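You operate a simulated robot arm through the tools that you are given. There is no shell and no other tool.

You are at the controls of a simulated robot arm. One attempt, no reset.

Task
Run both rail nuts down with the nut runner on program 2.
Fine: stand it back in its cup and switch the controller off. Set down upright: nut runner.

Only the result counts: the job must be done as asked and must still hold three seconds after the hand-in. Knocking over, shifting, dropping, spilling or breaking anything else fails it.

Robot
A 7-joint arm with a three-finger gripper, fixed in place. Base frame: the origin is on the floor under the middle of its stand, x ahead of it, y to its left, z up; the work surface is at about z = 900. Units: mm, degrees, N and s.
It reaches about 1342 mm from its shoulder. Its first joint turns from -166.0 to 166.0 degrees. Payload 2.69 kg.
The TCP is the grasp point between the finger pads, 30 mm short of the fingertips. In the tool frame z runs along the fingers and y along their closing line. The gripper opens to 128 mm; its body begins 117 mm behind the TCP.
Orientation is told as [roll, pitch, yaw] about the base's x, y, z axes, in that order, counted from this pose: with the fingers straight down and closing along the base's y, the tool's x points along the base's -x, its y along +y and its z along -z.

Tools
- The arm moves only by the tool jog_arm. Its argument "moves" is one flat list of numbers, 6 for each row, row after row: the shift along the base's x, y, z in mm, then the turn, a rotation vector about the base's x, y, z in degrees. In form: [dx, dy, dz, rx, ry, rz, dx, dy, dz, rx, ry, rz, ...]. A call has 1 to 20 rows; each row is the pose to reach, as a shift and turn from the pose commanded when the call began. "fingers" is the gripper command, from -1 (shut) to 1 (fully open), values between in proportion, set as the call begins (left out, the last holds). Each row takes 0.2 s and may step no farther than 50 mm and 8.6 degrees from the row before; otherwise, or with a gripper value out of range, the whole call is refused. Where a pose cannot be reached the arm comes as near as it can. A force on the tool above 60 N (or 10 N above the force at the start of the call, whichever is more), or a blocked arm, ends the call early, and 0.2 s more pass. The fingers move at their own pace (about 127 mm/s each) and stop on an object; they squeeze with about 35 N. The grip force told is the motor's: it shows also when the fingers shut on nothing. Time passes only in rows, and 0.2 s behind the last, so rows that repeat a pose let the fingers close. It gives the time, the measured TCP pose, the force on the tool (base axes), the opening and the grip force at its end, in the units of the frame above (readings bear some noise), with the torque about the TCP (base axes, N m) and any sound that the robot's microphone picked up.
- Cameras (640 x 400 px; columns grow to the right, rows downward): "scene" is fixed at [219.6, 499.2, 1646.6]; the picture's right is [-0.87, -0.49, 0.00], its down [-0.23, 0.42, -0.88] and it looks along [0.43, -0.77, -0.48] (base axes); focal length 367 px, centre (320, 200). "wrist" rides on the gripper at [58, 54, -131] in the tool frame; the picture's right is [-0.68, 0.74, 0.00], its down [-0.62, -0.57, -0.55] and it looks along [-0.40, -0.37, 0.84] (tool axes); focal length 234 px, centre (320, 200). There is no depth. A picture from a camera that has moved, and an enlarged one, comes with that camera's place and axes in the base frame and with its lens.
- camera(camera): a new picture of that camera. The clock stands still meanwhile.
- slide_trunk(by): moves the trunk up (or, below 0, down) by that many mm; the arm rides with it, the base frame stays. It gives what a move gives, with no picture.
- close_up(camera, box): a new picture of the part [left, top, right, bottom] of that camera's present view, enlarged. The clock stands still meanwhile.
- finish_job(): hands the job in; it is judged then, once.

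Nothing tells you positions but the pictures and the camera data. Unless the task says otherwise, let go and move clear before handing in.

The tools are called after "Request:" as a command line: name --argument value ..., lists and objects as JSON in quotes. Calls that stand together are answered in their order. jog_arm: Moves the arm, as the interface text tells. Its arguments: {"type":"object","properties":{"moves":{"type":"array"},"fingers":{"type":"number"}},"required":["moves"]} The other tools are called the same way: slide_trunk (by) moves the trunk up or down; camera (camera) takes a picture; close_up (camera, box) takes an enlarged picture of a part of a camera's view; finish_job () hands the job in.

At the start:

```text
time_s: 0.0
eef_pos: [607.1, -237.3, 1429.5]
tool_rot: [0.0, 0.0, 0.0]
contact_force: [0.8, -0.3, -0.6]
ft_torque: [-0.03, -0.01, 0.0]
finger_gap: 127.7
grip_force: 0.1
trunk travel left (down, up): [-175.0, 175.0]
```

scene: 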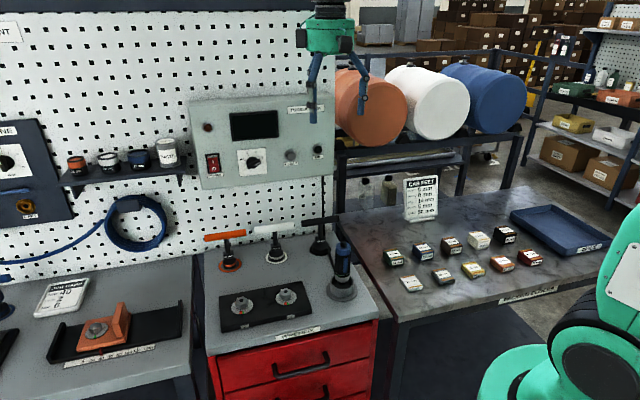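
wrist: 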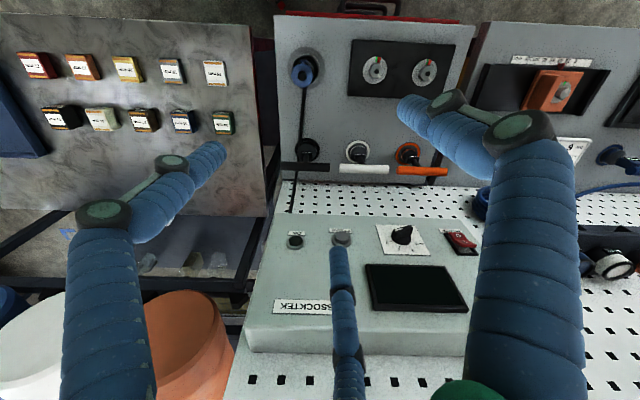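

I see a bench with a controller box on a pegboard (red switch, rotary knob, screen), a nut runner in a cup, and two nuts on a dark rail plate. I'll take enlarged pictures first to understand the details.

Request:
close_up --camera "scene" --box '[180, 80, 350, 190]'

Request:
close_up --camera "scene" --box '[195, 210, 395, 345]'

Request:
close_up --camera "wrist" --box '[240, 200, 500, 360]'

Request:
close_up --camera "wrist" --box '[260, 10, 480, 190]'

```text
3.64 times, centred on (265, 135) of scene
camera zoom: at [219.6, 499.2, 1646.6], right [-0.87, -0.49, 0.0], down [-0.23, 0.42, -0.88], along [0.43, -0.77, -0.48], focal length 1335 px, centre (520, 436)
```

zoom: 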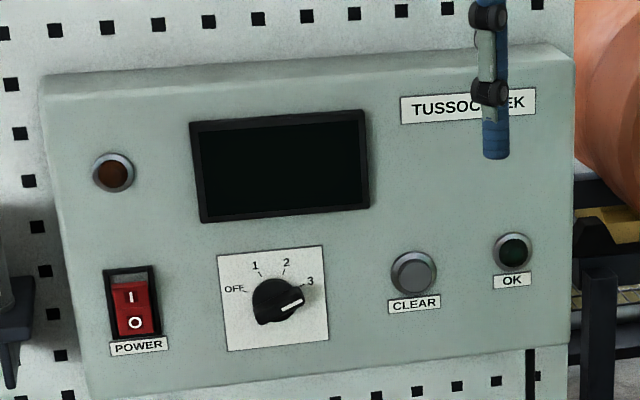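

```text
2.96 times, centred on (295, 278) of scene
camera zoom: at [219.6, 499.2, 1646.6], right [-0.87, -0.49, 0.0], down [-0.23, 0.42, -0.88], along [0.43, -0.77, -0.48], focal length 1088 px, centre (394, -30)
```

zoom: 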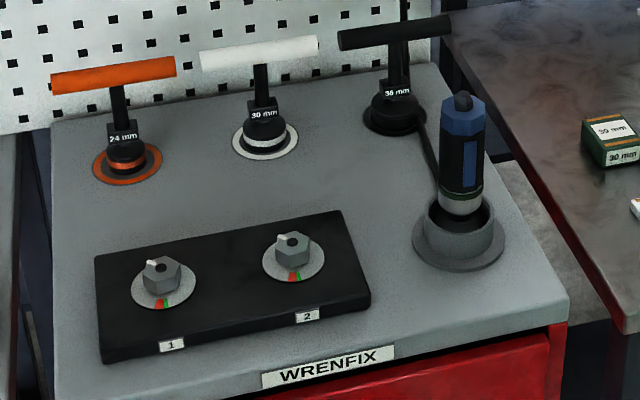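

```text
2.46 times, centred on (370, 280) of wrist
camera zoom: at [547.5, -183.4, 1559.5], right [0.68, 0.74, 0.0], down [0.62, -0.57, 0.55], along [0.4, -0.37, -0.84], focal length 576 px, centre (197, 3)
```

zoom: 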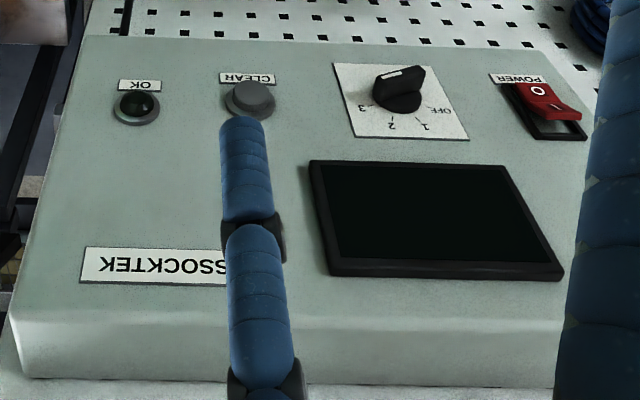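

```text
2.22 times, centred on (370, 100) of wrist
camera zoom: at [547.5, -183.4, 1559.5], right [0.68, 0.74, 0.0], down [0.62, -0.57, 0.55], along [0.4, -0.37, -0.84], focal length 520 px, centre (209, 422)
```

zoom: 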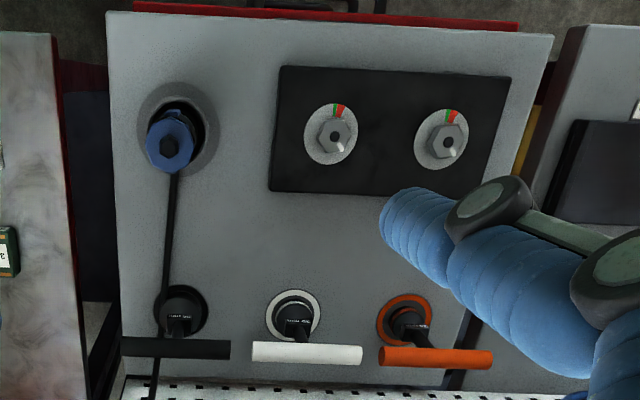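

The controller has a power rocker, an OFF/1/2/3 dial (now on 3), a CLEAR button and an OK lamp. I'll read the other signs and cards next.

Request:
close_up --camera "scene" --box '[370, 165, 560, 300]'

Request:
close_up --camera "scene" --box '[0, 250, 200, 380]'

Request:
close_up --camera "scene" --box '[0, 100, 200, 260]'

Request:
close_up --camera "scene" --box '[215, 270, 315, 335]'

Request:
close_up --camera "scene" --box '[305, 220, 385, 310]'

Request:
close_up --camera "scene" --box '[200, 140, 280, 190]'

```text
2.96 times, centred on (465, 232) of scene
camera zoom: at [219.6, 499.2, 1646.6], right [-0.87, -0.49, 0.0], down [-0.23, 0.42, -0.88], along [0.43, -0.77, -0.48], focal length 1088 px, centre (-110, 104)
```

zoom: 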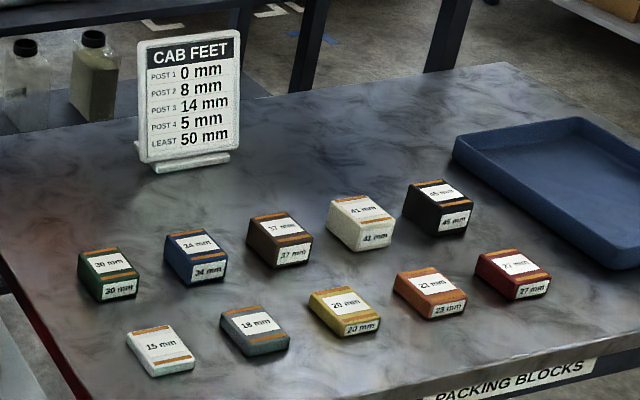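

```text
3.08 times, centred on (100, 315) of scene
camera zoom: at [219.6, 499.2, 1646.6], right [-0.87, -0.49, 0.0], down [-0.23, 0.42, -0.88], along [0.43, -0.77, -0.48], focal length 1130 px, centre (997, -154)
```

zoom: 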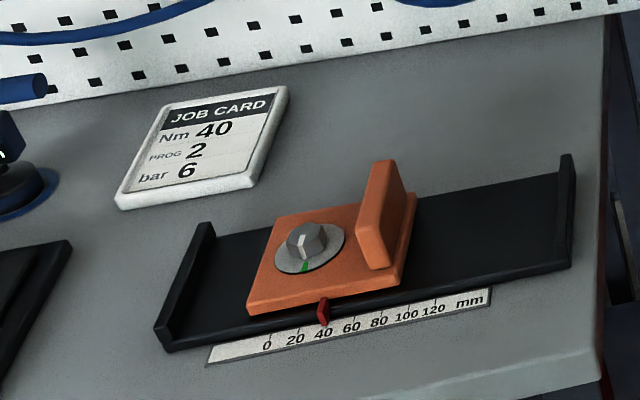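

```text
2.50 times, centred on (100, 180) of scene
camera zoom: at [219.6, 499.2, 1646.6], right [-0.87, -0.49, 0.0], down [-0.23, 0.42, -0.88], along [0.43, -0.77, -0.48], focal length 918 px, centre (870, 250)
```

zoom: 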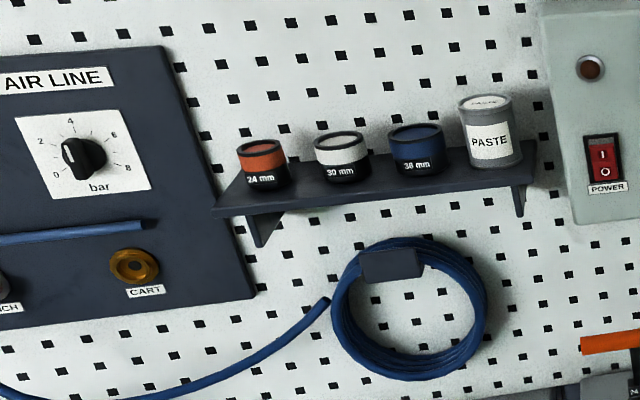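

```text
6.15 times, centred on (265, 302) of scene
camera zoom: at [219.6, 499.2, 1646.6], right [-0.87, -0.49, 0.0], down [-0.23, 0.42, -0.88], along [0.43, -0.77, -0.48], focal length 2260 px, centre (658, -431)
```

zoom: 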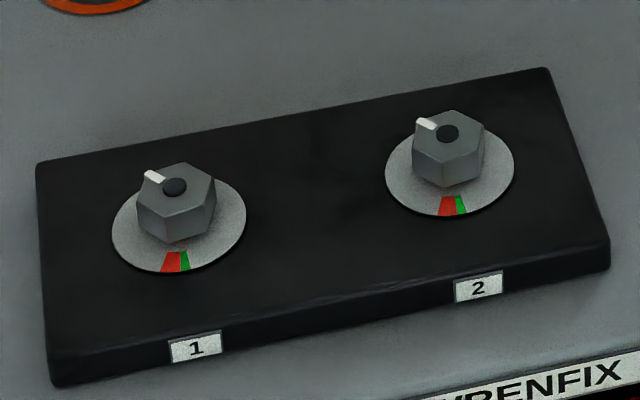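

```text
4.44 times, centred on (345, 265) of scene
camera zoom: at [219.6, 499.2, 1646.6], right [-0.87, -0.49, 0.0], down [-0.23, 0.42, -0.88], along [0.43, -0.77, -0.48], focal length 1632 px, centre (209, -89)
```

zoom: 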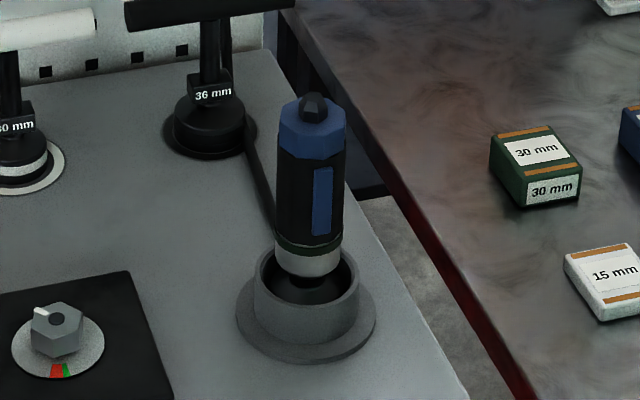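

```text
8.00 times, centred on (240, 165) of scene
camera zoom: at [219.6, 499.2, 1646.6], right [-0.87, -0.49, 0.0], down [-0.23, 0.42, -0.88], along [0.43, -0.77, -0.48], focal length 2938 px, centre (960, 480)
```

zoom: 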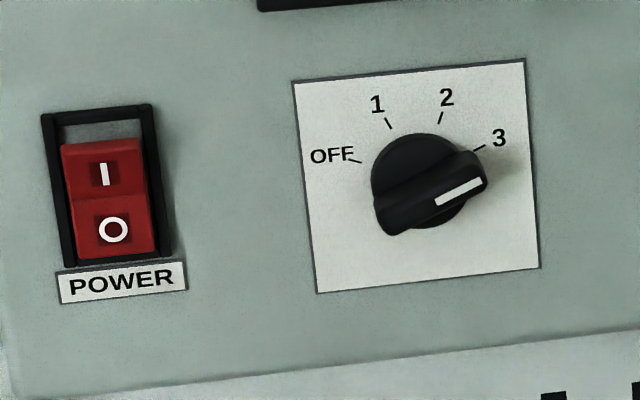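

Next I'll zoom further in on the switch, knob, and the runner to judge their state.

Request:
close_up --camera "scene" --box '[200, 145, 232, 180]'

Request:
close_up --camera "wrist" --box '[370, 215, 490, 290]'

Request:
close_up --camera "scene" --box '[235, 145, 275, 175]'

Request:
close_up --camera "wrist" --box '[270, 30, 350, 100]'

Request:
close_up --camera "wrist" --box '[350, 40, 460, 100]'

Request:
close_up --camera "scene" --box '[290, 0, 390, 130]'

```text
11.43 times, centred on (216, 162) of scene
camera zoom: at [219.6, 499.2, 1646.6], right [-0.87, -0.49, 0.0], down [-0.23, 0.42, -0.88], along [0.43, -0.77, -0.48], focal length 4197 px, centre (1509, 629)
```

zoom: 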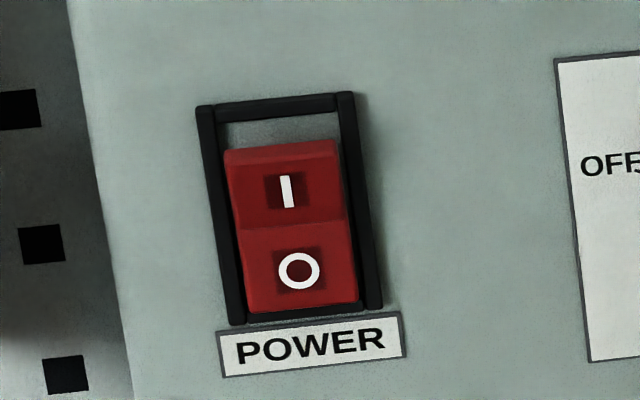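

```text
5.33 times, centred on (430, 252) of wrist
camera zoom: at [547.5, -183.4, 1559.5], right [0.68, 0.74, 0.0], down [0.62, -0.57, 0.55], along [0.4, -0.37, -0.84], focal length 1249 px, centre (-267, -80)
```

zoom: 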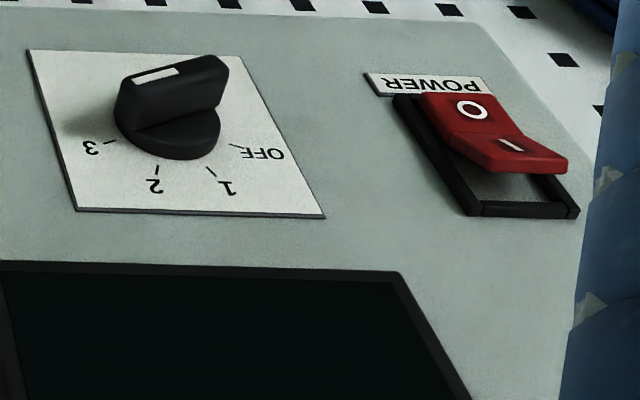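

```text
13.33 times, centred on (255, 160) of scene
camera zoom: at [219.6, 499.2, 1646.6], right [-0.87, -0.49, 0.0], down [-0.23, 0.42, -0.88], along [0.43, -0.77, -0.48], focal length 4896 px, centre (1187, 733)
```

zoom: 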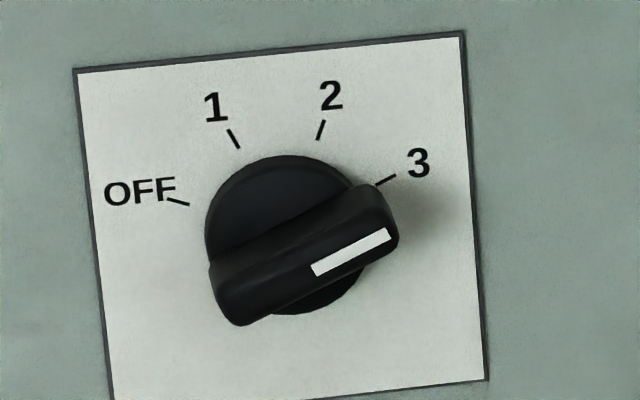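

```text
5.71 times, centred on (310, 65) of wrist
camera zoom: at [547.5, -183.4, 1559.5], right [0.68, 0.74, 0.0], down [0.62, -0.57, 0.55], along [0.4, -0.37, -0.84], focal length 1338 px, centre (377, 971)
```

zoom: 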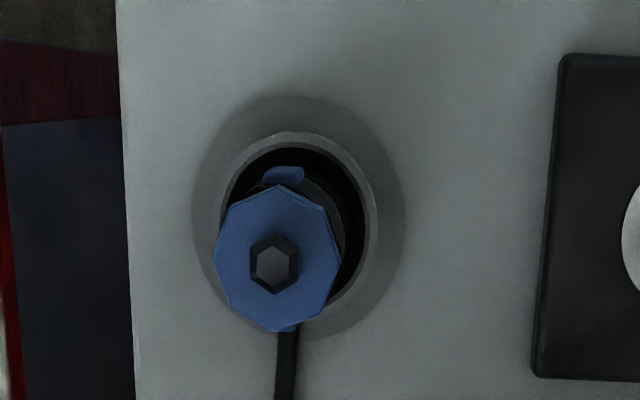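

```text
5.82 times, centred on (405, 70) of wrist
camera zoom: at [547.5, -183.4, 1559.5], right [0.68, 0.74, 0.0], down [0.62, -0.57, 0.55], along [0.4, -0.37, -0.84], focal length 1362 px, centre (-174, 956)
```

zoom: 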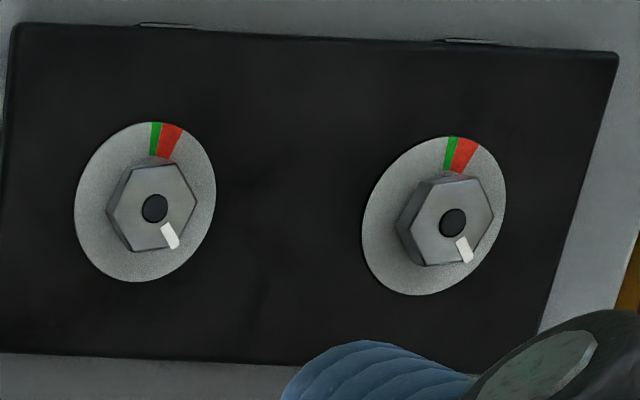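

```text
3.08 times, centred on (340, 65) of scene
camera zoom: at [219.6, 499.2, 1646.6], right [-0.87, -0.49, 0.0], down [-0.23, 0.42, -0.88], along [0.43, -0.77, -0.48], focal length 1130 px, centre (258, 615)
```

zoom: 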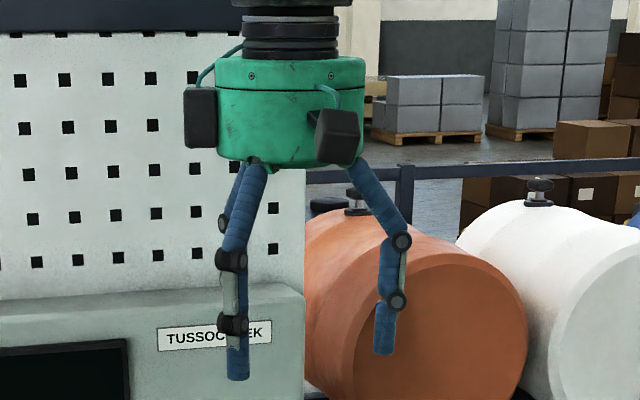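

The power is off (the O side is in, the I side stands proud), the dial is on 3, and the nut marks are far from the green zone. I estimate the bench is turned about 45°, with the knob near (876,-272,1229), the switch near (950,-187,1240), the runner cup near (558,-240) and the nuts near (767,-40) and (681,-126). I'll close the fingers and tilt the hand to face the panel from about 150 mm away.

Request:
jog_arm --moves '[16.75, 9.5, -16.08, -5.303, -5.303, 0, 33.5, 19, -32.17, -10.607, -10.607, 0, 50.25, 28.5, -48.25, -15.91, -15.91, 0, 67, 38, -64.33, -21.213, -21.213, 0, 83.75, 47.5, -80.42, -26.517, -26.517, 0, 100.5, 57, -96.5, -31.82, -31.82, 0, 117.25, 66.5, -112.58, -37.123, -37.123, 0, 134, 76, -128.67, -42.426, -42.426, 0, 150.75, 85.5, -144.75, -47.73, -47.73, 0, 167.5, 95, -160.83, -53.033, -53.033, 0, 184.25, 104.5, -176.92, -58.336, -58.336, 0, 201, 114, -193, -63.64, -63.64, 0, 201, 114, -193, -63.64, -63.64, 0]' --fingers -1

Request:
camera --camera "scene"

Request:
camera --camera "wrist"

```text
time_s: 2.8
eef_pos: [808.9, -123.7, 1235.4]
tool_rot: [-90.2, -44.9, 44.9]
contact_force: [0.7, -0.6, -1.3]
ft_torque: [-0.06, -0.08, -0.06]
finger_gap: 2.3
grip_force: 31.7
trunk travel left (down, up): [-175.0, 175.0]
```

```text
taken
```

scene: 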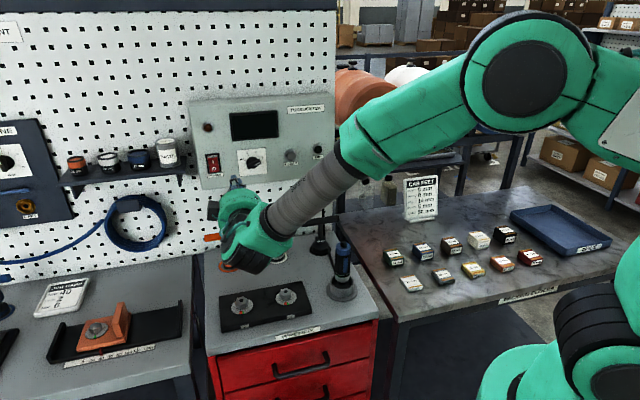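

```text
taken
camera wrist: at [714.2, -32.2, 1156.1], right [0.71, 0.71, -0.04], down [-0.36, 0.41, 0.83], along [0.61, -0.57, 0.55], focal length 234 px, centre (320, 200)
```

wrist: 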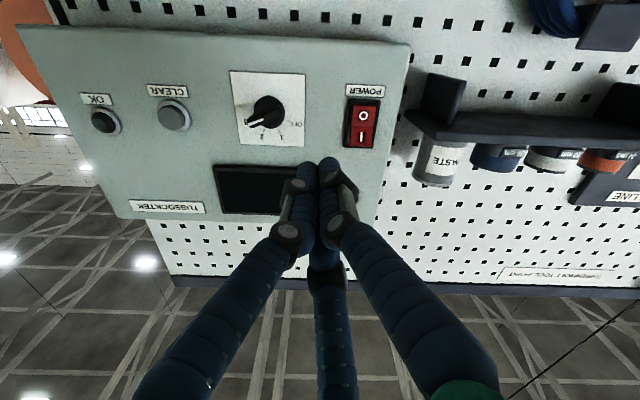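

The hand now faces the panel and I can see the knob and switch well. I'll zoom in to fix their positions.

Request:
close_up --camera "wrist" --box '[225, 60, 315, 160]'

Request:
close_up --camera "wrist" --box '[320, 75, 410, 165]'

Request:
close_up --camera "wrist" --box '[240, 120, 420, 260]'

Request:
close_up --camera "scene" --box '[190, 140, 310, 270]'

```text
4.00 times, centred on (270, 110) of wrist
camera zoom: at [714.2, -32.2, 1156.1], right [0.71, 0.71, -0.04], down [-0.36, 0.41, 0.83], along [0.61, -0.57, 0.55], focal length 937 px, centre (520, 560)
```

zoom: 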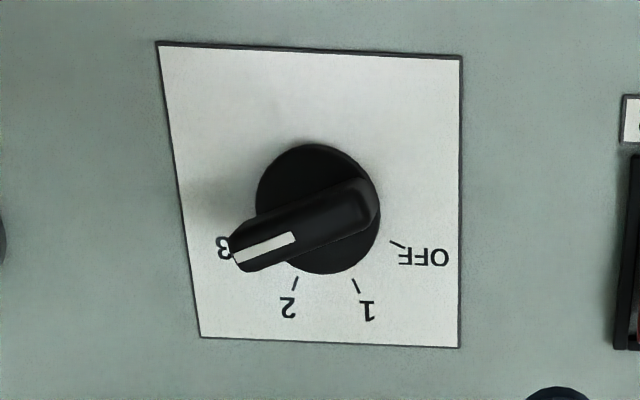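

```text
4.44 times, centred on (365, 120) of wrist
camera zoom: at [714.2, -32.2, 1156.1], right [0.71, 0.71, -0.04], down [-0.36, 0.41, 0.83], along [0.61, -0.57, 0.55], focal length 1041 px, centre (120, 556)
```

zoom: 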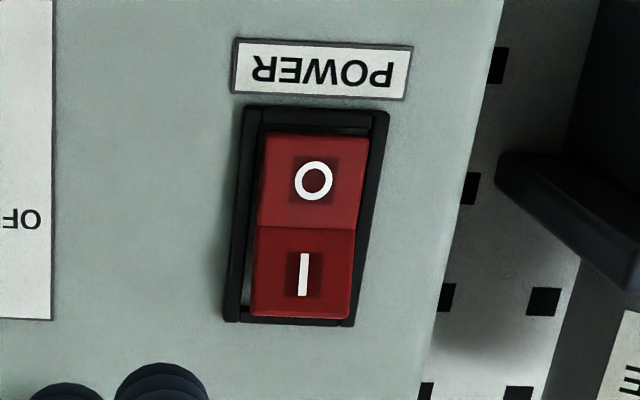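

```text
2.86 times, centred on (330, 190) of wrist
camera zoom: at [714.2, -32.2, 1156.1], right [0.71, 0.71, -0.04], down [-0.36, 0.41, 0.83], along [0.61, -0.57, 0.55], focal length 669 px, centre (291, 229)
```

zoom: 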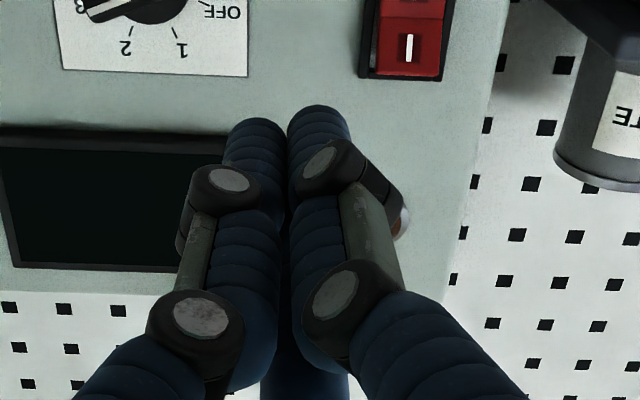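

```text
3.08 times, centred on (250, 205) of scene
camera zoom: at [219.6, 499.2, 1646.6], right [-0.87, -0.49, 0.0], down [-0.23, 0.42, -0.88], along [0.43, -0.77, -0.48], focal length 1130 px, centre (535, 185)
```

zoom: 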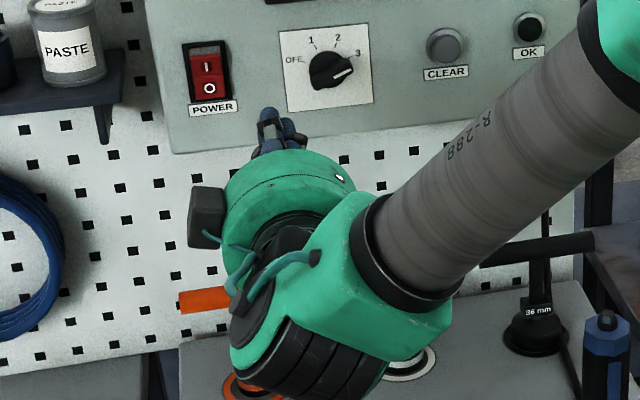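

The panel really does face at 45°. The knob centre is about (884,-281,1226) and the switch about (963,-201,1234) with its "I" half near z 1250. I'll tilt the closed hand so that its topmost fingertip leads, and stage it in front of the "I" half.

Request:
jog_arm --moves '[20, -5, 4, 4.95, 4.95, 0, 40, -9, 8, 9.9, 9.9, 0, 60, -14, 12, 14.85, 14.85, 0, 80, -19, 17, 19.8, 19.8, 0, 99.2, -23.4, 21, 24.75, 24.75, 0, 99.2, -23.4, 21, 24.75, 24.75, 0]' --fingers -1

Request:
camera --camera "wrist"

Request:
close_up --camera "scene" --box '[190, 140, 290, 220]'

```text
time_s: 4.2
eef_pos: [904.6, -148.7, 1255.9]
tool_rot: [-45.2, -35.4, 15.2]
contact_force: [0.4, -0.8, 0.0]
ft_torque: [-0.01, 0.02, -0.02]
finger_gap: 2.1
grip_force: 31.2
trunk travel left (down, up): [-175.0, 175.0]
```

```text
taken
camera wrist: at [794.9, -41.6, 1266.1], right [0.69, 0.72, -0.03], down [0.05, 0.0, 1.0], along [0.72, -0.69, -0.03], focal length 234 px, centre (320, 200)
```

wrist: 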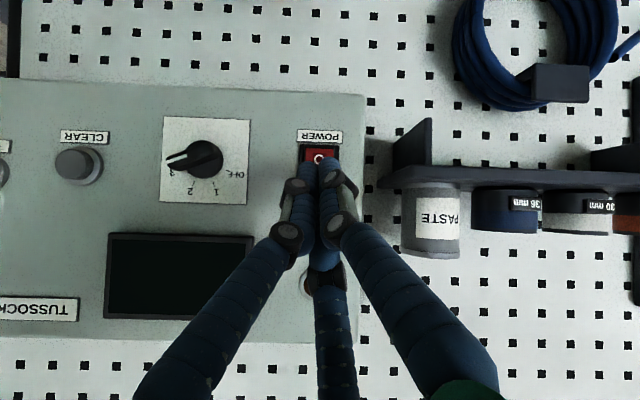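

```text
5.00 times, centred on (240, 180) of scene
camera zoom: at [219.6, 499.2, 1646.6], right [-0.87, -0.49, 0.0], down [-0.23, 0.42, -0.88], along [0.43, -0.77, -0.48], focal length 1836 px, centre (720, 300)
```

zoom: 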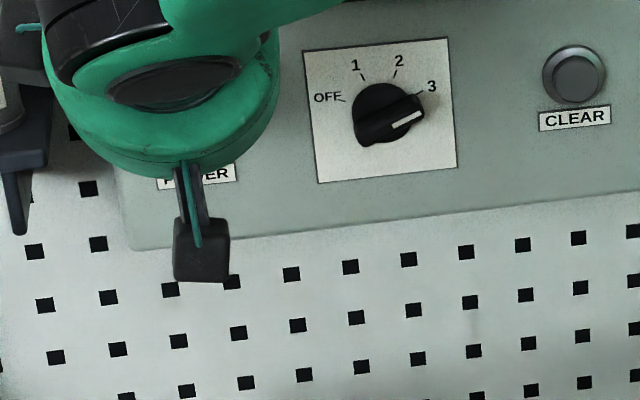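

The fingertip is laterally in line with the rocker and at the height of the "I" half. I'll push straight into the panel in small steps and watch the force.

Request:
jog_arm --moves '[7.07, -7.07, 0, 0, 0, 0, 14.14, -14.14, 0, 0, 0, 0, 19.8, -19.8, 0, 0, 0, 0, 24, -24, 0, 0, 0, 0, 26.9, -26.9, 0, 0, 0, 0, 29.7, -29.7, 0, 0, 0, 0]'

Request:
camera --camera "wrist"

```text
time_s: 5.6
eef_pos: [929.8, -171.0, 1256.7]
tool_rot: [-45.1, -35.3, 15.1]
contact_force: [-35.6, 21.2, 10.7]
ft_torque: [0.02, -0.39, -0.24]
finger_gap: 2.0
grip_force: 31.2
trunk travel left (down, up): [-175.0, 175.0]
stopped in row 6: the force on the tool passed its limit at 65 N (the readings are from after the stop); the commanded pose is now the measured one
```

```text
taken
camera wrist: at [819.9, -65.1, 1266.0], right [0.69, 0.72, -0.03], down [0.05, 0.0, 1.0], along [0.72, -0.69, -0.03], focal length 234 px, centre (320, 200)
```

wrist: 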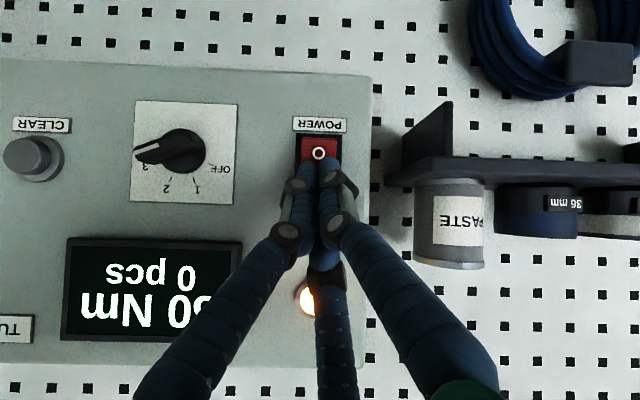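

The power lamp is lit and the screen has come on. I'll back away and read the screen.

Request:
jog_arm --moves '[-10, 10, 0, 0, 0, 0, -30, 30, 0, 0, 0, 0, -55, 55, 0, 0, 0, 0, -80, 80, 0, 0, 0, 0, -80, 80, 0, 0, 0, 0]'

Request:
camera --camera "wrist"

Request:
close_up --camera "scene" --box '[180, 80, 350, 190]'

```text
time_s: 6.8
eef_pos: [852.0, -93.5, 1252.7]
tool_rot: [-45.1, -35.2, 14.9]
contact_force: [-0.5, 0.2, -0.2]
ft_torque: [-0.01, -0.01, -0.02]
finger_gap: 2.2
grip_force: 31.3
trunk travel left (down, up): [-175.0, 175.0]
```

```text
taken
camera wrist: at [741.8, 13.5, 1263.0], right [0.69, 0.72, -0.04], down [0.05, 0.0, 1.0], along [0.72, -0.69, -0.04], focal length 234 px, centre (320, 200)
```

wrist: 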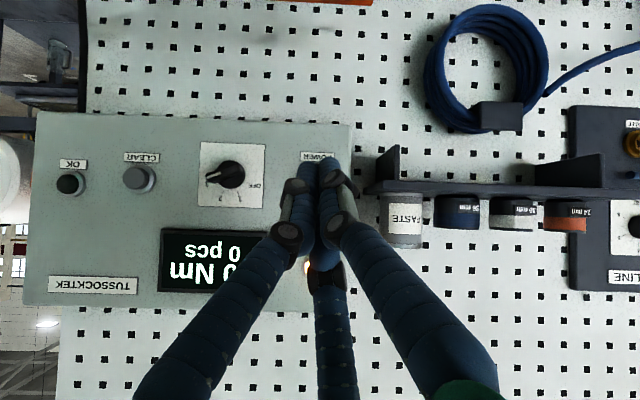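

```text
3.64 times, centred on (265, 135) of scene
camera zoom: at [219.6, 499.2, 1646.6], right [-0.87, -0.49, 0.0], down [-0.23, 0.42, -0.88], along [0.43, -0.77, -0.48], focal length 1335 px, centre (520, 436)
```

zoom: 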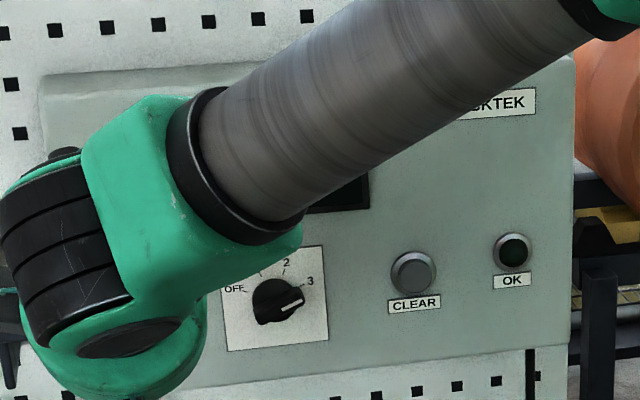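

Request:
close_up --camera "wrist" --box '[190, 130, 280, 220]'

Request:
close_up --camera "wrist" --box '[30, 100, 280, 310]'

```text
4.44 times, centred on (235, 175) of wrist
camera zoom: at [741.8, 13.5, 1263.0], right [0.69, 0.72, -0.04], down [0.05, 0.0, 1.0], along [0.72, -0.69, -0.04], focal length 1041 px, centre (698, 311)
```

zoom: 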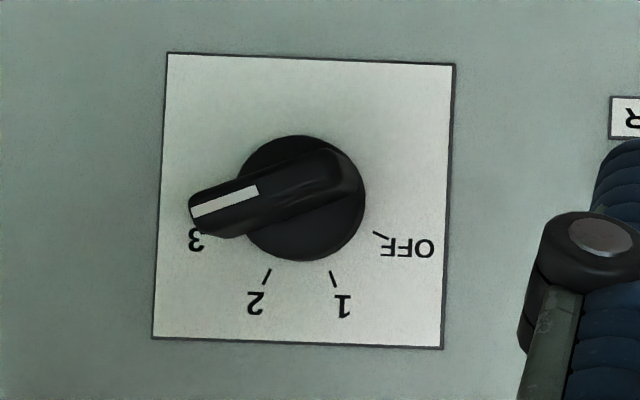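

```text
1.90 times, centred on (155, 205) of wrist
camera zoom: at [741.8, 13.5, 1263.0], right [0.69, 0.72, -0.04], down [0.05, 0.0, 1.0], along [0.72, -0.69, -0.04], focal length 446 px, centre (634, 190)
```

zoom: 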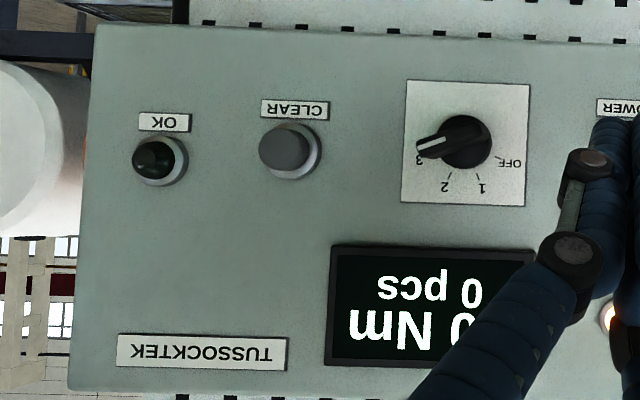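

The controller is on (screen shows a torque and "0 pcs"). The dial ticks are 45° apart (±22.5°, ±67.5°), so I need a 45° counter-clockwise turn. I'll straighten the hand in front of the knob, then roll it so that the fingers close across the wing of the knob.

Request:
jog_arm --moves '[-9, -17, -5, -4.15, -4.15, 0, -18, -33, -9, -8.3, -8.3, 0, -27, -50, -14, -12.45, -12.45, 0, -37, -66, -18, -16.6, -16.6, 0, -46, -83, -23, -20.75, -20.75, 0, -55, -99.5, -27, -24.9, -24.9, 0, -55, -99.5, -27, -24.9, -24.9, 0]' --fingers 0

Request:
jog_arm --moves '[0, 0, 0, -5.966, 5.966, 0, 0, 0, 0, -11.932, 11.932, 0, 0, 0, 0, -17.9, 17.9, 0, 0, 0, 0, -23.865, 23.865, 0, 0, 0, 0, -29.83, 29.83, 0, 0, 0, 0, -35.8, 35.8, 0, 0, 0, 0, -41.76, 41.76, 0, 0, 0, 0, -47.73, 47.73, 0, 0, 0, 0, -47.73, 47.73, 0]'

Request:
camera --camera "wrist"

Request:
camera --camera "scene"

```text
time_s: 8.4
eef_pos: [798.3, -193.8, 1227.0]
tool_rot: [-90.0, -44.9, 45.0]
contact_force: [0.3, -0.4, -0.7]
ft_torque: [0.0, -0.01, 0.0]
finger_gap: 63.7
grip_force: 0.1
trunk travel left (down, up): [-175.0, 175.0]
```

```text
time_s: 10.4
eef_pos: [798.3, -194.0, 1225.6]
tool_rot: [-89.9, 22.7, 44.9]
contact_force: [-0.6, 0.3, -0.2]
ft_torque: [-0.01, -0.04, 0.0]
finger_gap: 64.0
grip_force: 0.0
trunk travel left (down, up): [-175.0, 175.0]
```

```text
taken
camera wrist: at [653.4, -152.9, 1197.9], right [0.24, 0.24, -0.94], down [0.17, 0.94, 0.28], along [0.96, -0.23, 0.19], focal length 234 px, centre (320, 200)
```

wrist: 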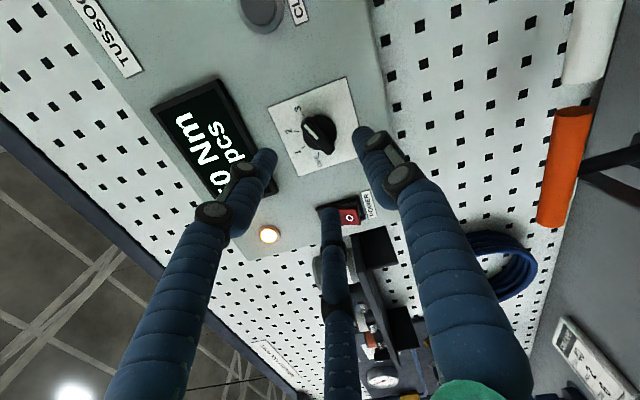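

```text
taken
```

scene: 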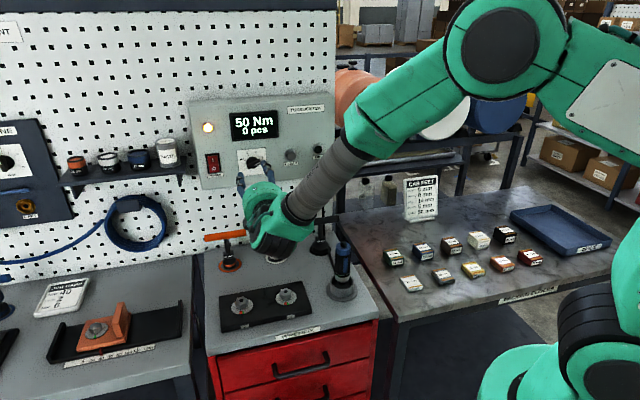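

The screen reads "50 Nm, 0 pcs" on program 3, and the hand is rolled so that its closing line runs across the knob's wing. I'll narrow the fingers and advance toward the knob.

Request:
jog_arm --moves '[14.14, -14.14, 0, 0, 0, 0, 28.28, -28.28, 0, 0, 0, 0, 38, -38, 0, 0, 0, 0, 46, -46, 0, 0, 0, 0, 50, -50, 0, 0, 0, 0, 54, -54, 0, 0, 0, 0]' --fingers -0.25

Request:
camera --camera "wrist"

Request:
close_up --camera "scene" --box '[190, 100, 310, 220]'

Request:
close_up --camera "wrist" --box '[220, 70, 420, 230]'

```text
time_s: 11.8
eef_pos: [852.9, -248.7, 1226.5]
tool_rot: [-89.9, 22.5, 45.0]
contact_force: [-0.3, -0.3, -0.1]
ft_torque: [0.0, -0.02, -0.01]
finger_gap: 48.0
grip_force: 0.1
trunk travel left (down, up): [-175.0, 175.0]
```

```text
taken
camera wrist: at [708.1, -207.5, 1198.8], right [0.24, 0.24, -0.94], down [0.17, 0.94, 0.29], along [0.96, -0.23, 0.19], focal length 234 px, centre (320, 200)
```

wrist: 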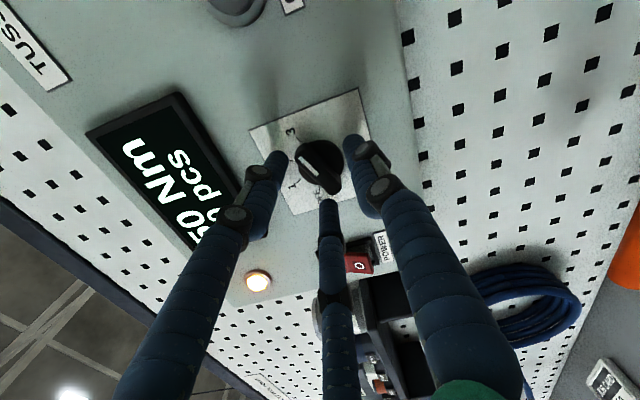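

```text
3.33 times, centred on (250, 160) of scene
camera zoom: at [219.6, 499.2, 1646.6], right [-0.87, -0.49, 0.0], down [-0.23, 0.42, -0.88], along [0.43, -0.77, -0.48], focal length 1224 px, centre (553, 333)
```

zoom: 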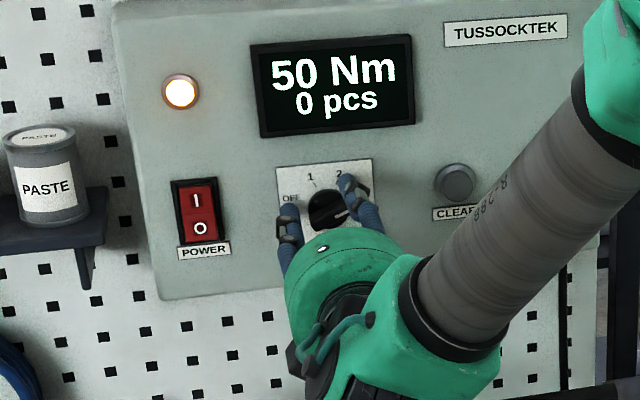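

```text
2.50 times, centred on (320, 150) of wrist
camera zoom: at [708.1, -207.5, 1198.8], right [0.24, 0.24, -0.94], down [0.17, 0.94, 0.29], along [0.96, -0.23, 0.19], focal length 585 px, centre (320, 325)
```

zoom: 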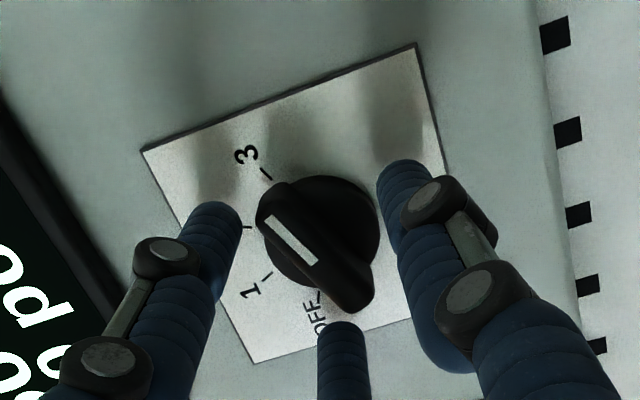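

No contact yet and the knob is centred between the fingers, but the tips may only just overlap the wing. I'll advance another 7 mm, then close the fingers on it.

Request:
jog_arm --moves '[2.5, -2.5, 0, 0, 0, 0, 5, -5, 0, 0, 0, 0, 5, -5, 0, 0, 0, 0]'

Request:
jog_arm --moves '[0, 0, 0, 0, 0, 0, 0, 0, 0, 0, 0, 0, 0, 0, 0, 0, 0, 0, 0, 0, 0, 0, 0, 0]' --fingers -1

Request:
close_up --camera "wrist" --box '[220, 70, 420, 230]'

Request:
close_up --camera "scene" --box '[210, 120, 310, 190]'

```text
time_s: 12.6
eef_pos: [858.9, -252.4, 1226.1]
tool_rot: [-90.0, 22.6, 44.9]
contact_force: [0.1, 0.2, 0.1]
ft_torque: [0.0, 0.05, 0.01]
finger_gap: 47.7
grip_force: 0.1
trunk travel left (down, up): [-175.0, 175.0]
```

```text
time_s: 13.6
eef_pos: [858.6, -252.3, 1228.5]
tool_rot: [-90.2, 22.5, 44.9]
contact_force: [10.3, -1.9, 16.8]
ft_torque: [-0.16, -0.12, 0.02]
finger_gap: 20.6
grip_force: 45.1
trunk travel left (down, up): [-175.0, 175.0]
```

```text
2.50 times, centred on (320, 150) of wrist
camera zoom: at [713.2, -212.1, 1200.4], right [0.24, 0.24, -0.94], down [0.17, 0.94, 0.29], along [0.95, -0.23, 0.19], focal length 585 px, centre (320, 325)
```

zoom: 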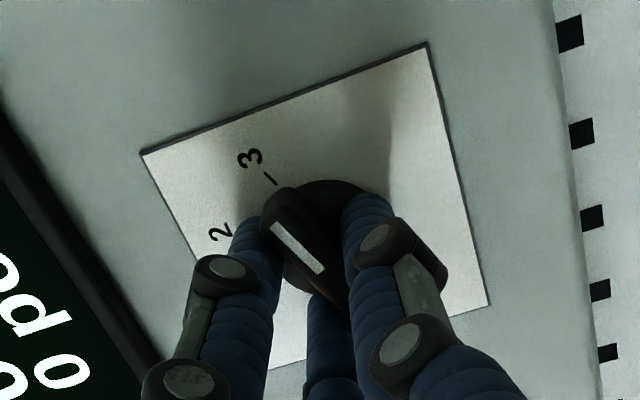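

```text
5.71 times, centred on (260, 155) of scene
camera zoom: at [219.6, 499.2, 1646.6], right [-0.87, -0.49, 0.0], down [-0.23, 0.42, -0.88], along [0.43, -0.77, -0.48], focal length 2098 px, centre (663, 457)
```

zoom: 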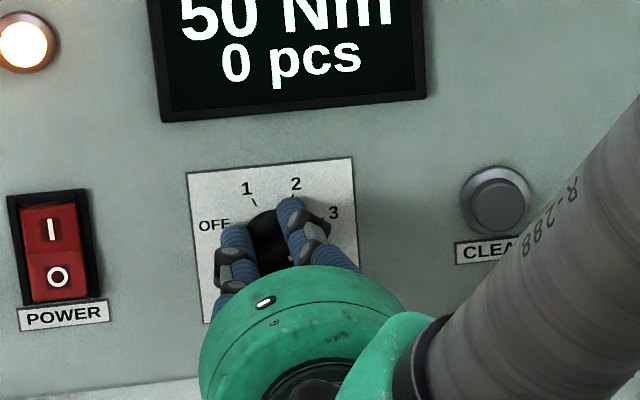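

The fingers have the wing (gap 20.6 mm). I'll now roll the hand 45° counter-clockwise to bring the pointer from 3 to 2.

Request:
jog_arm --moves '[0, 0, 1, -5.303, 5.303, 0, 0, 0, 2, -10.607, 10.607, 0, 0, 0, 2, -15.91, 15.91, 0, 0, 0, 2, -21.213, 21.213, 0, 0, 0, 2, -26.517, 26.517, 0, 0, 0, 2, -31.82, 31.82, 0, 0, 0, 2, -31.82, 31.82, 0]'

Request:
close_up --camera "scene" --box '[210, 100, 310, 190]'

Request:
camera --camera "wrist"

```text
time_s: 15.2
eef_pos: [859.8, -251.5, 1225.7]
tool_rot: [-89.7, 67.7, 45.3]
contact_force: [28.7, 14.5, -1.8]
ft_torque: [0.14, 0.11, 0.62]
finger_gap: 20.2
grip_force: 45.0
trunk travel left (down, up): [-175.0, 175.0]
```

```text
4.44 times, centred on (260, 145) of scene
camera zoom: at [219.6, 499.2, 1646.6], right [-0.87, -0.49, 0.0], down [-0.23, 0.42, -0.88], along [0.43, -0.77, -0.48], focal length 1632 px, centre (587, 444)
```

zoom: 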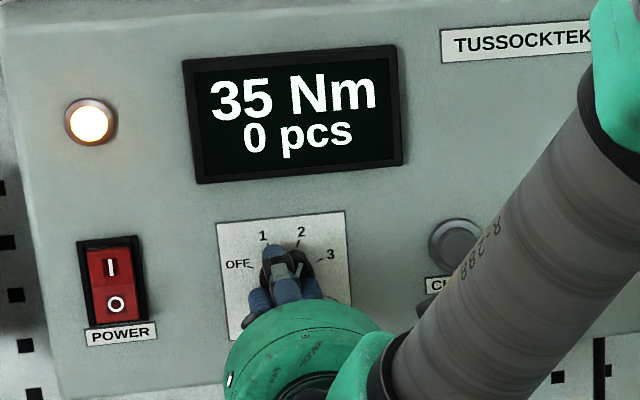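

```text
taken
camera wrist: at [716.2, -209.2, 1259.1], right [-0.3, -0.3, -0.9], down [0.15, 0.92, -0.36], along [0.94, -0.24, -0.24], focal length 234 px, centre (320, 200)
```

wrist: 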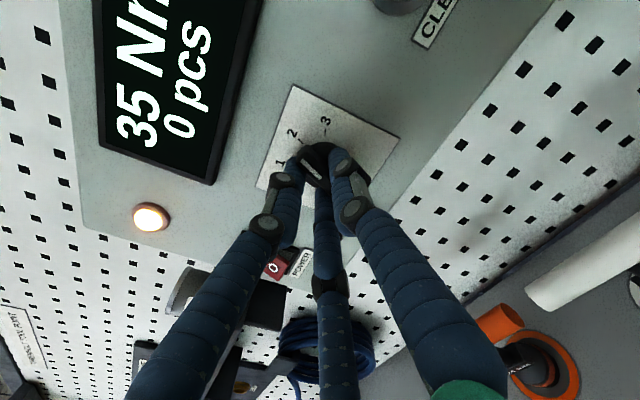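

The screen changed to "35 Nm". I'll let go, back straight off and check where the pointer stands.

Request:
jog_arm --moves '[0, 0, 0, 0, 0, 0, 0, 0, 0, 0, 0, 0, -10, 10, 0, 0, 0, 0, -35, 35, 0, 0, 0, 0, -60, 60, 0, 0, 0, 0, -80, 80, 0, 0, 0, 0, -80, 80, 0, 0, 0, 0]' --fingers -0.2

Request:
close_up --camera "scene" --box '[210, 100, 310, 190]'

Request:
close_up --camera "wrist" --box '[250, 60, 410, 220]'

```text
time_s: 16.8
eef_pos: [776.9, -173.1, 1229.2]
tool_rot: [-90.2, 67.5, 44.7]
contact_force: [0.2, -0.5, 0.4]
ft_torque: [0.0, 0.0, 0.01]
finger_gap: 51.2
grip_force: 0.0
trunk travel left (down, up): [-175.0, 175.0]
```

```text
4.44 times, centred on (260, 145) of scene
camera zoom: at [219.6, 499.2, 1646.6], right [-0.87, -0.49, 0.0], down [-0.23, 0.42, -0.88], along [0.43, -0.77, -0.48], focal length 1632 px, centre (587, 444)
```

zoom: 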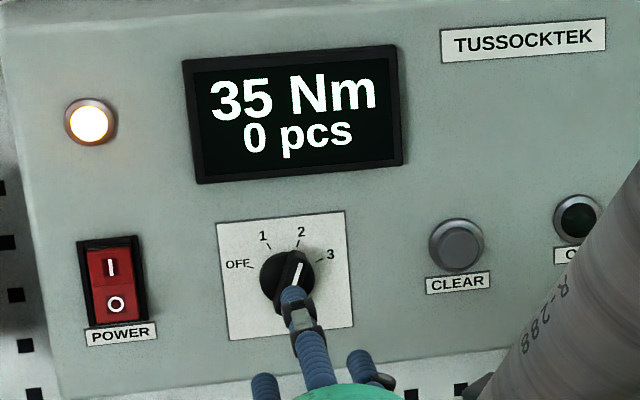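

```text
2.50 times, centred on (330, 140) of wrist
camera zoom: at [633.7, -129.6, 1260.5], right [-0.3, -0.3, -0.91], down [0.15, 0.92, -0.35], along [0.94, -0.24, -0.23], focal length 585 px, centre (295, 350)
```

zoom: 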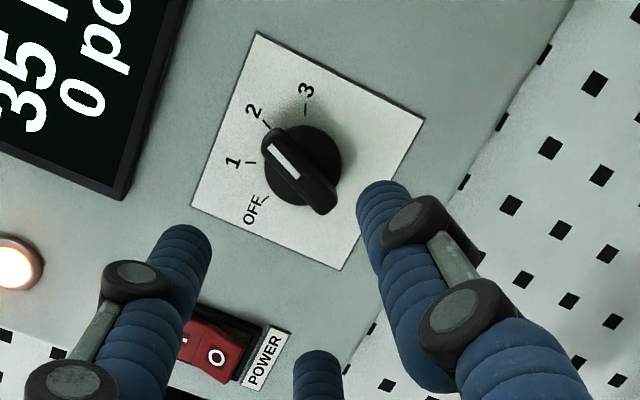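

The pointer stands on 2 and the screen shows 35 Nm, 0 pcs. Next I'll swing the hand to point straight down above the nut runner (about (560,-240)), with the fingers closing along the bench's depth direction.

Request:
jog_arm --moves '[-15.5, -4.8, 2, 6.614, 1.314, -3.75, -31, -9.6, 4, 13.229, 2.629, -7.5, -46.5, -14.4, 6, 19.843, 3.943, -11.25, -62, -19.1, 8, 26.457, 5.257, -15, -77.5, -23.9, 8, 33.07, 6.571, -18.75, -93, -28.7, 8, 39.686, 7.886, -22.5, -108.5, -33.5, 6, 46.3, 9.2, -26.25, -124, -38.3, 4, 52.914, 10.514, -30, -139.5, -43.1, 0, 59.53, 11.829, -33.75, -155, -47.9, -5, 66.143, 13.143, -37.5, -170.5, -52.6, -10, 72.757, 14.457, -41.25, -186, -57.4, -16, 79.37, 15.771, -45, -201.5, -62.2, -22, 85.986, 17.086, -48.75, -217, -67, -29, 92.6, 18.4, -52.5, -217, -67, -29, 92.6, 18.4, -52.5]' --fingers 0.6

Request:
camera --camera "wrist"

Request:
camera --camera "scene"

```text
time_s: 20.0
eef_pos: [561.8, -240.2, 1199.0]
tool_rot: [0.1, 0.0, 45.0]
contact_force: [0.4, -0.2, -0.7]
ft_torque: [0.06, 0.03, -0.02]
finger_gap: 102.6
grip_force: 0.1
trunk travel left (down, up): [-175.0, 175.0]
```

```text
taken
camera wrist: at [482.2, -243.3, 1329.4], right [-0.04, 1.0, 0.0], down [0.84, 0.03, 0.55], along [0.55, 0.02, -0.84], focal length 234 px, centre (320, 200)
```

wrist: 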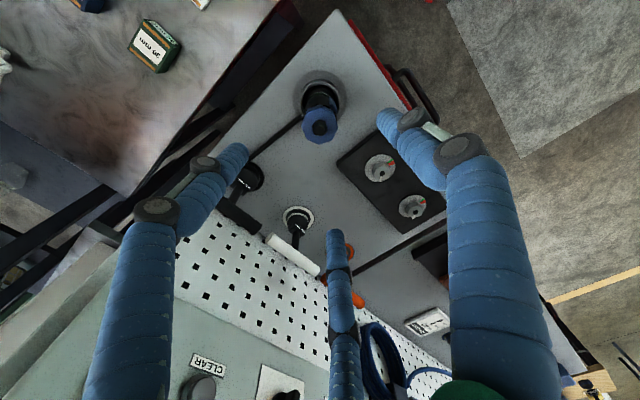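

```text
taken
```

scene: 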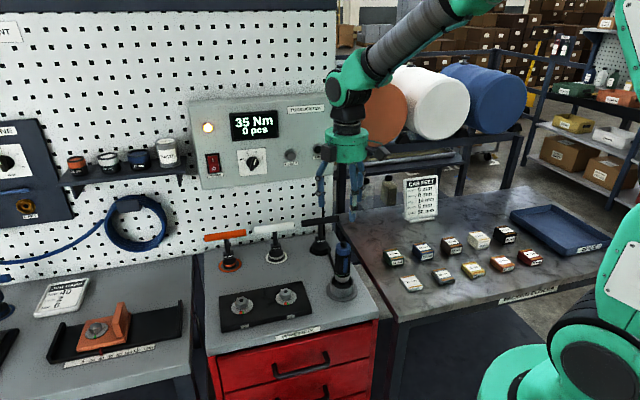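

The hand points straight down over the runner's side of the bench. I'll zoom in to centre it and look at the runner's grip area.

Request:
close_up --camera "wrist" --box '[270, 50, 370, 160]'

Request:
close_up --camera "wrist" --box '[330, 100, 470, 230]'

Request:
close_up --camera "scene" --box '[300, 130, 400, 310]'

```text
3.64 times, centred on (320, 105) of wrist
camera zoom: at [482.2, -243.3, 1329.4], right [-0.04, 1.0, 0.0], down [0.84, 0.03, 0.55], along [0.55, 0.02, -0.84], focal length 852 px, centre (320, 546)
```

zoom: 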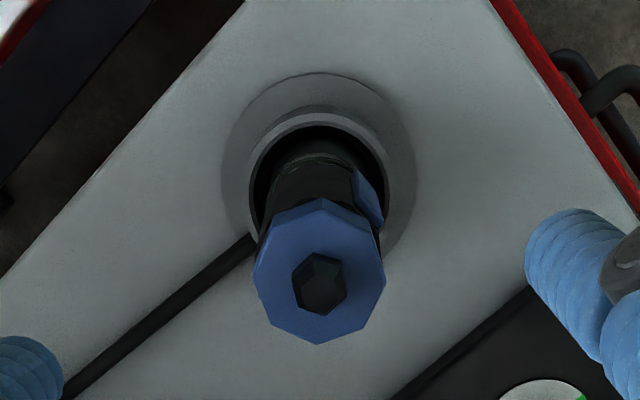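

```text
3.08 times, centred on (400, 165) of wrist
camera zoom: at [482.2, -243.3, 1329.4], right [-0.04, 1.0, 0.0], down [0.84, 0.03, 0.55], along [0.55, 0.02, -0.84], focal length 720 px, centre (74, 308)
```

zoom: 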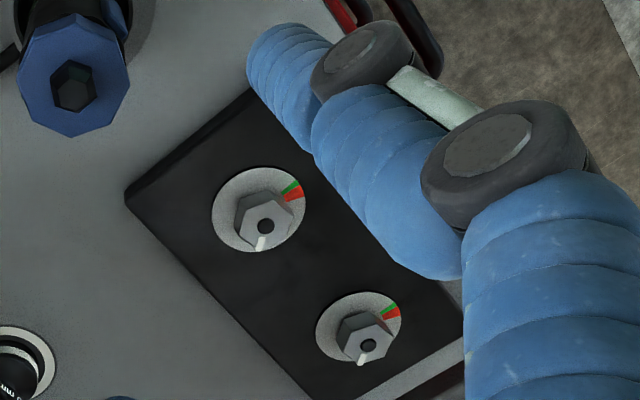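

```text
2.22 times, centred on (350, 220) of scene
camera zoom: at [219.6, 499.2, 1646.6], right [-0.87, -0.49, 0.0], down [-0.23, 0.42, -0.88], along [0.43, -0.77, -0.48], focal length 816 px, centre (253, 156)
```

zoom: 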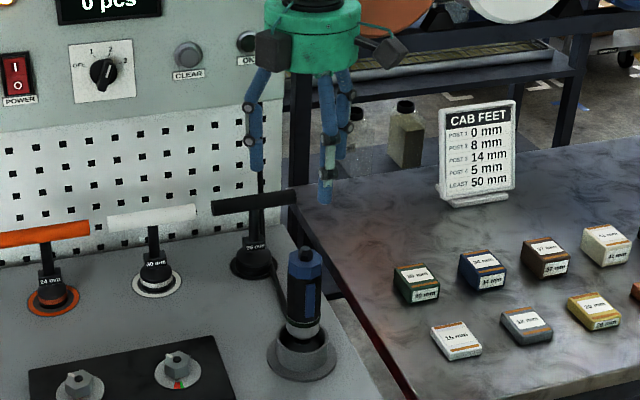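

The runner's axis is at about (555.5,-240.5); its grip section runs roughly z 985–1053, the cup rim is at about 945 and the top at 1082. I'll descend part-way and re-check alignment.

Request:
jog_arm --moves '[-6.3, -0.3, -25, 0, 0, 0, -6.3, -0.3, -50, 0, 0, 0, -6.3, -0.3, -75, 0, 0, 0, -6.3, -0.3, -99, 0, 0, 0, -6.3, -0.3, -99, 0, 0, 0]' --fingers 0.6

Request:
camera --camera "wrist"

Request:
close_up --camera "scene" --box '[300, 160, 400, 310]'

```text
time_s: 21.2
eef_pos: [554.1, -240.9, 1101.1]
tool_rot: [0.1, 0.0, 45.0]
contact_force: [0.4, 0.3, -0.7]
ft_torque: [0.0, 0.04, 0.06]
finger_gap: 102.4
grip_force: 0.1
trunk travel left (down, up): [-175.0, 175.0]
```

```text
taken
camera wrist: at [476.3, -243.9, 1230.3], right [-0.04, 1.0, 0.0], down [0.84, 0.04, 0.55], along [0.55, 0.02, -0.84], focal length 234 px, centre (320, 200)
```

wrist: 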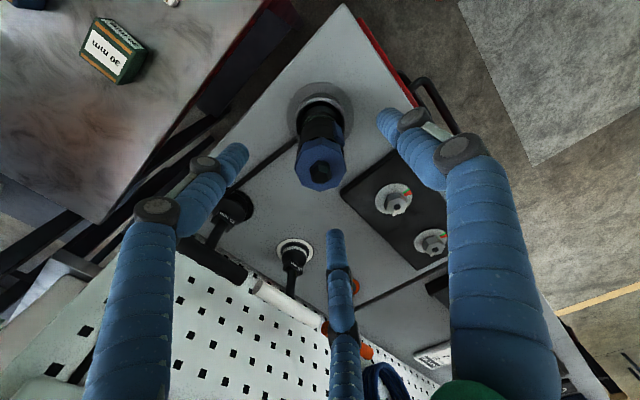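

```text
2.67 times, centred on (350, 235) of scene
camera zoom: at [219.6, 499.2, 1646.6], right [-0.87, -0.49, 0.0], down [-0.23, 0.42, -0.88], along [0.43, -0.77, -0.48], focal length 979 px, centre (240, 107)
```

zoom: 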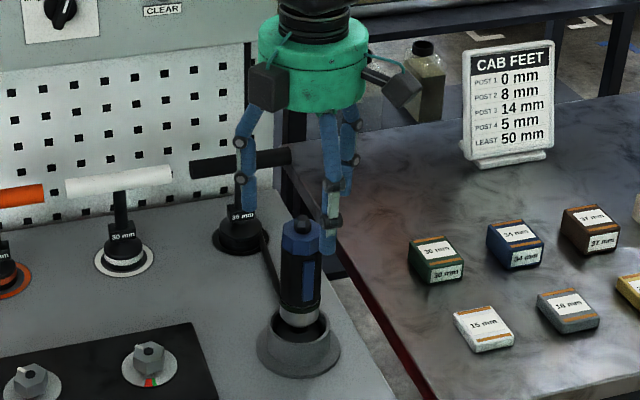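

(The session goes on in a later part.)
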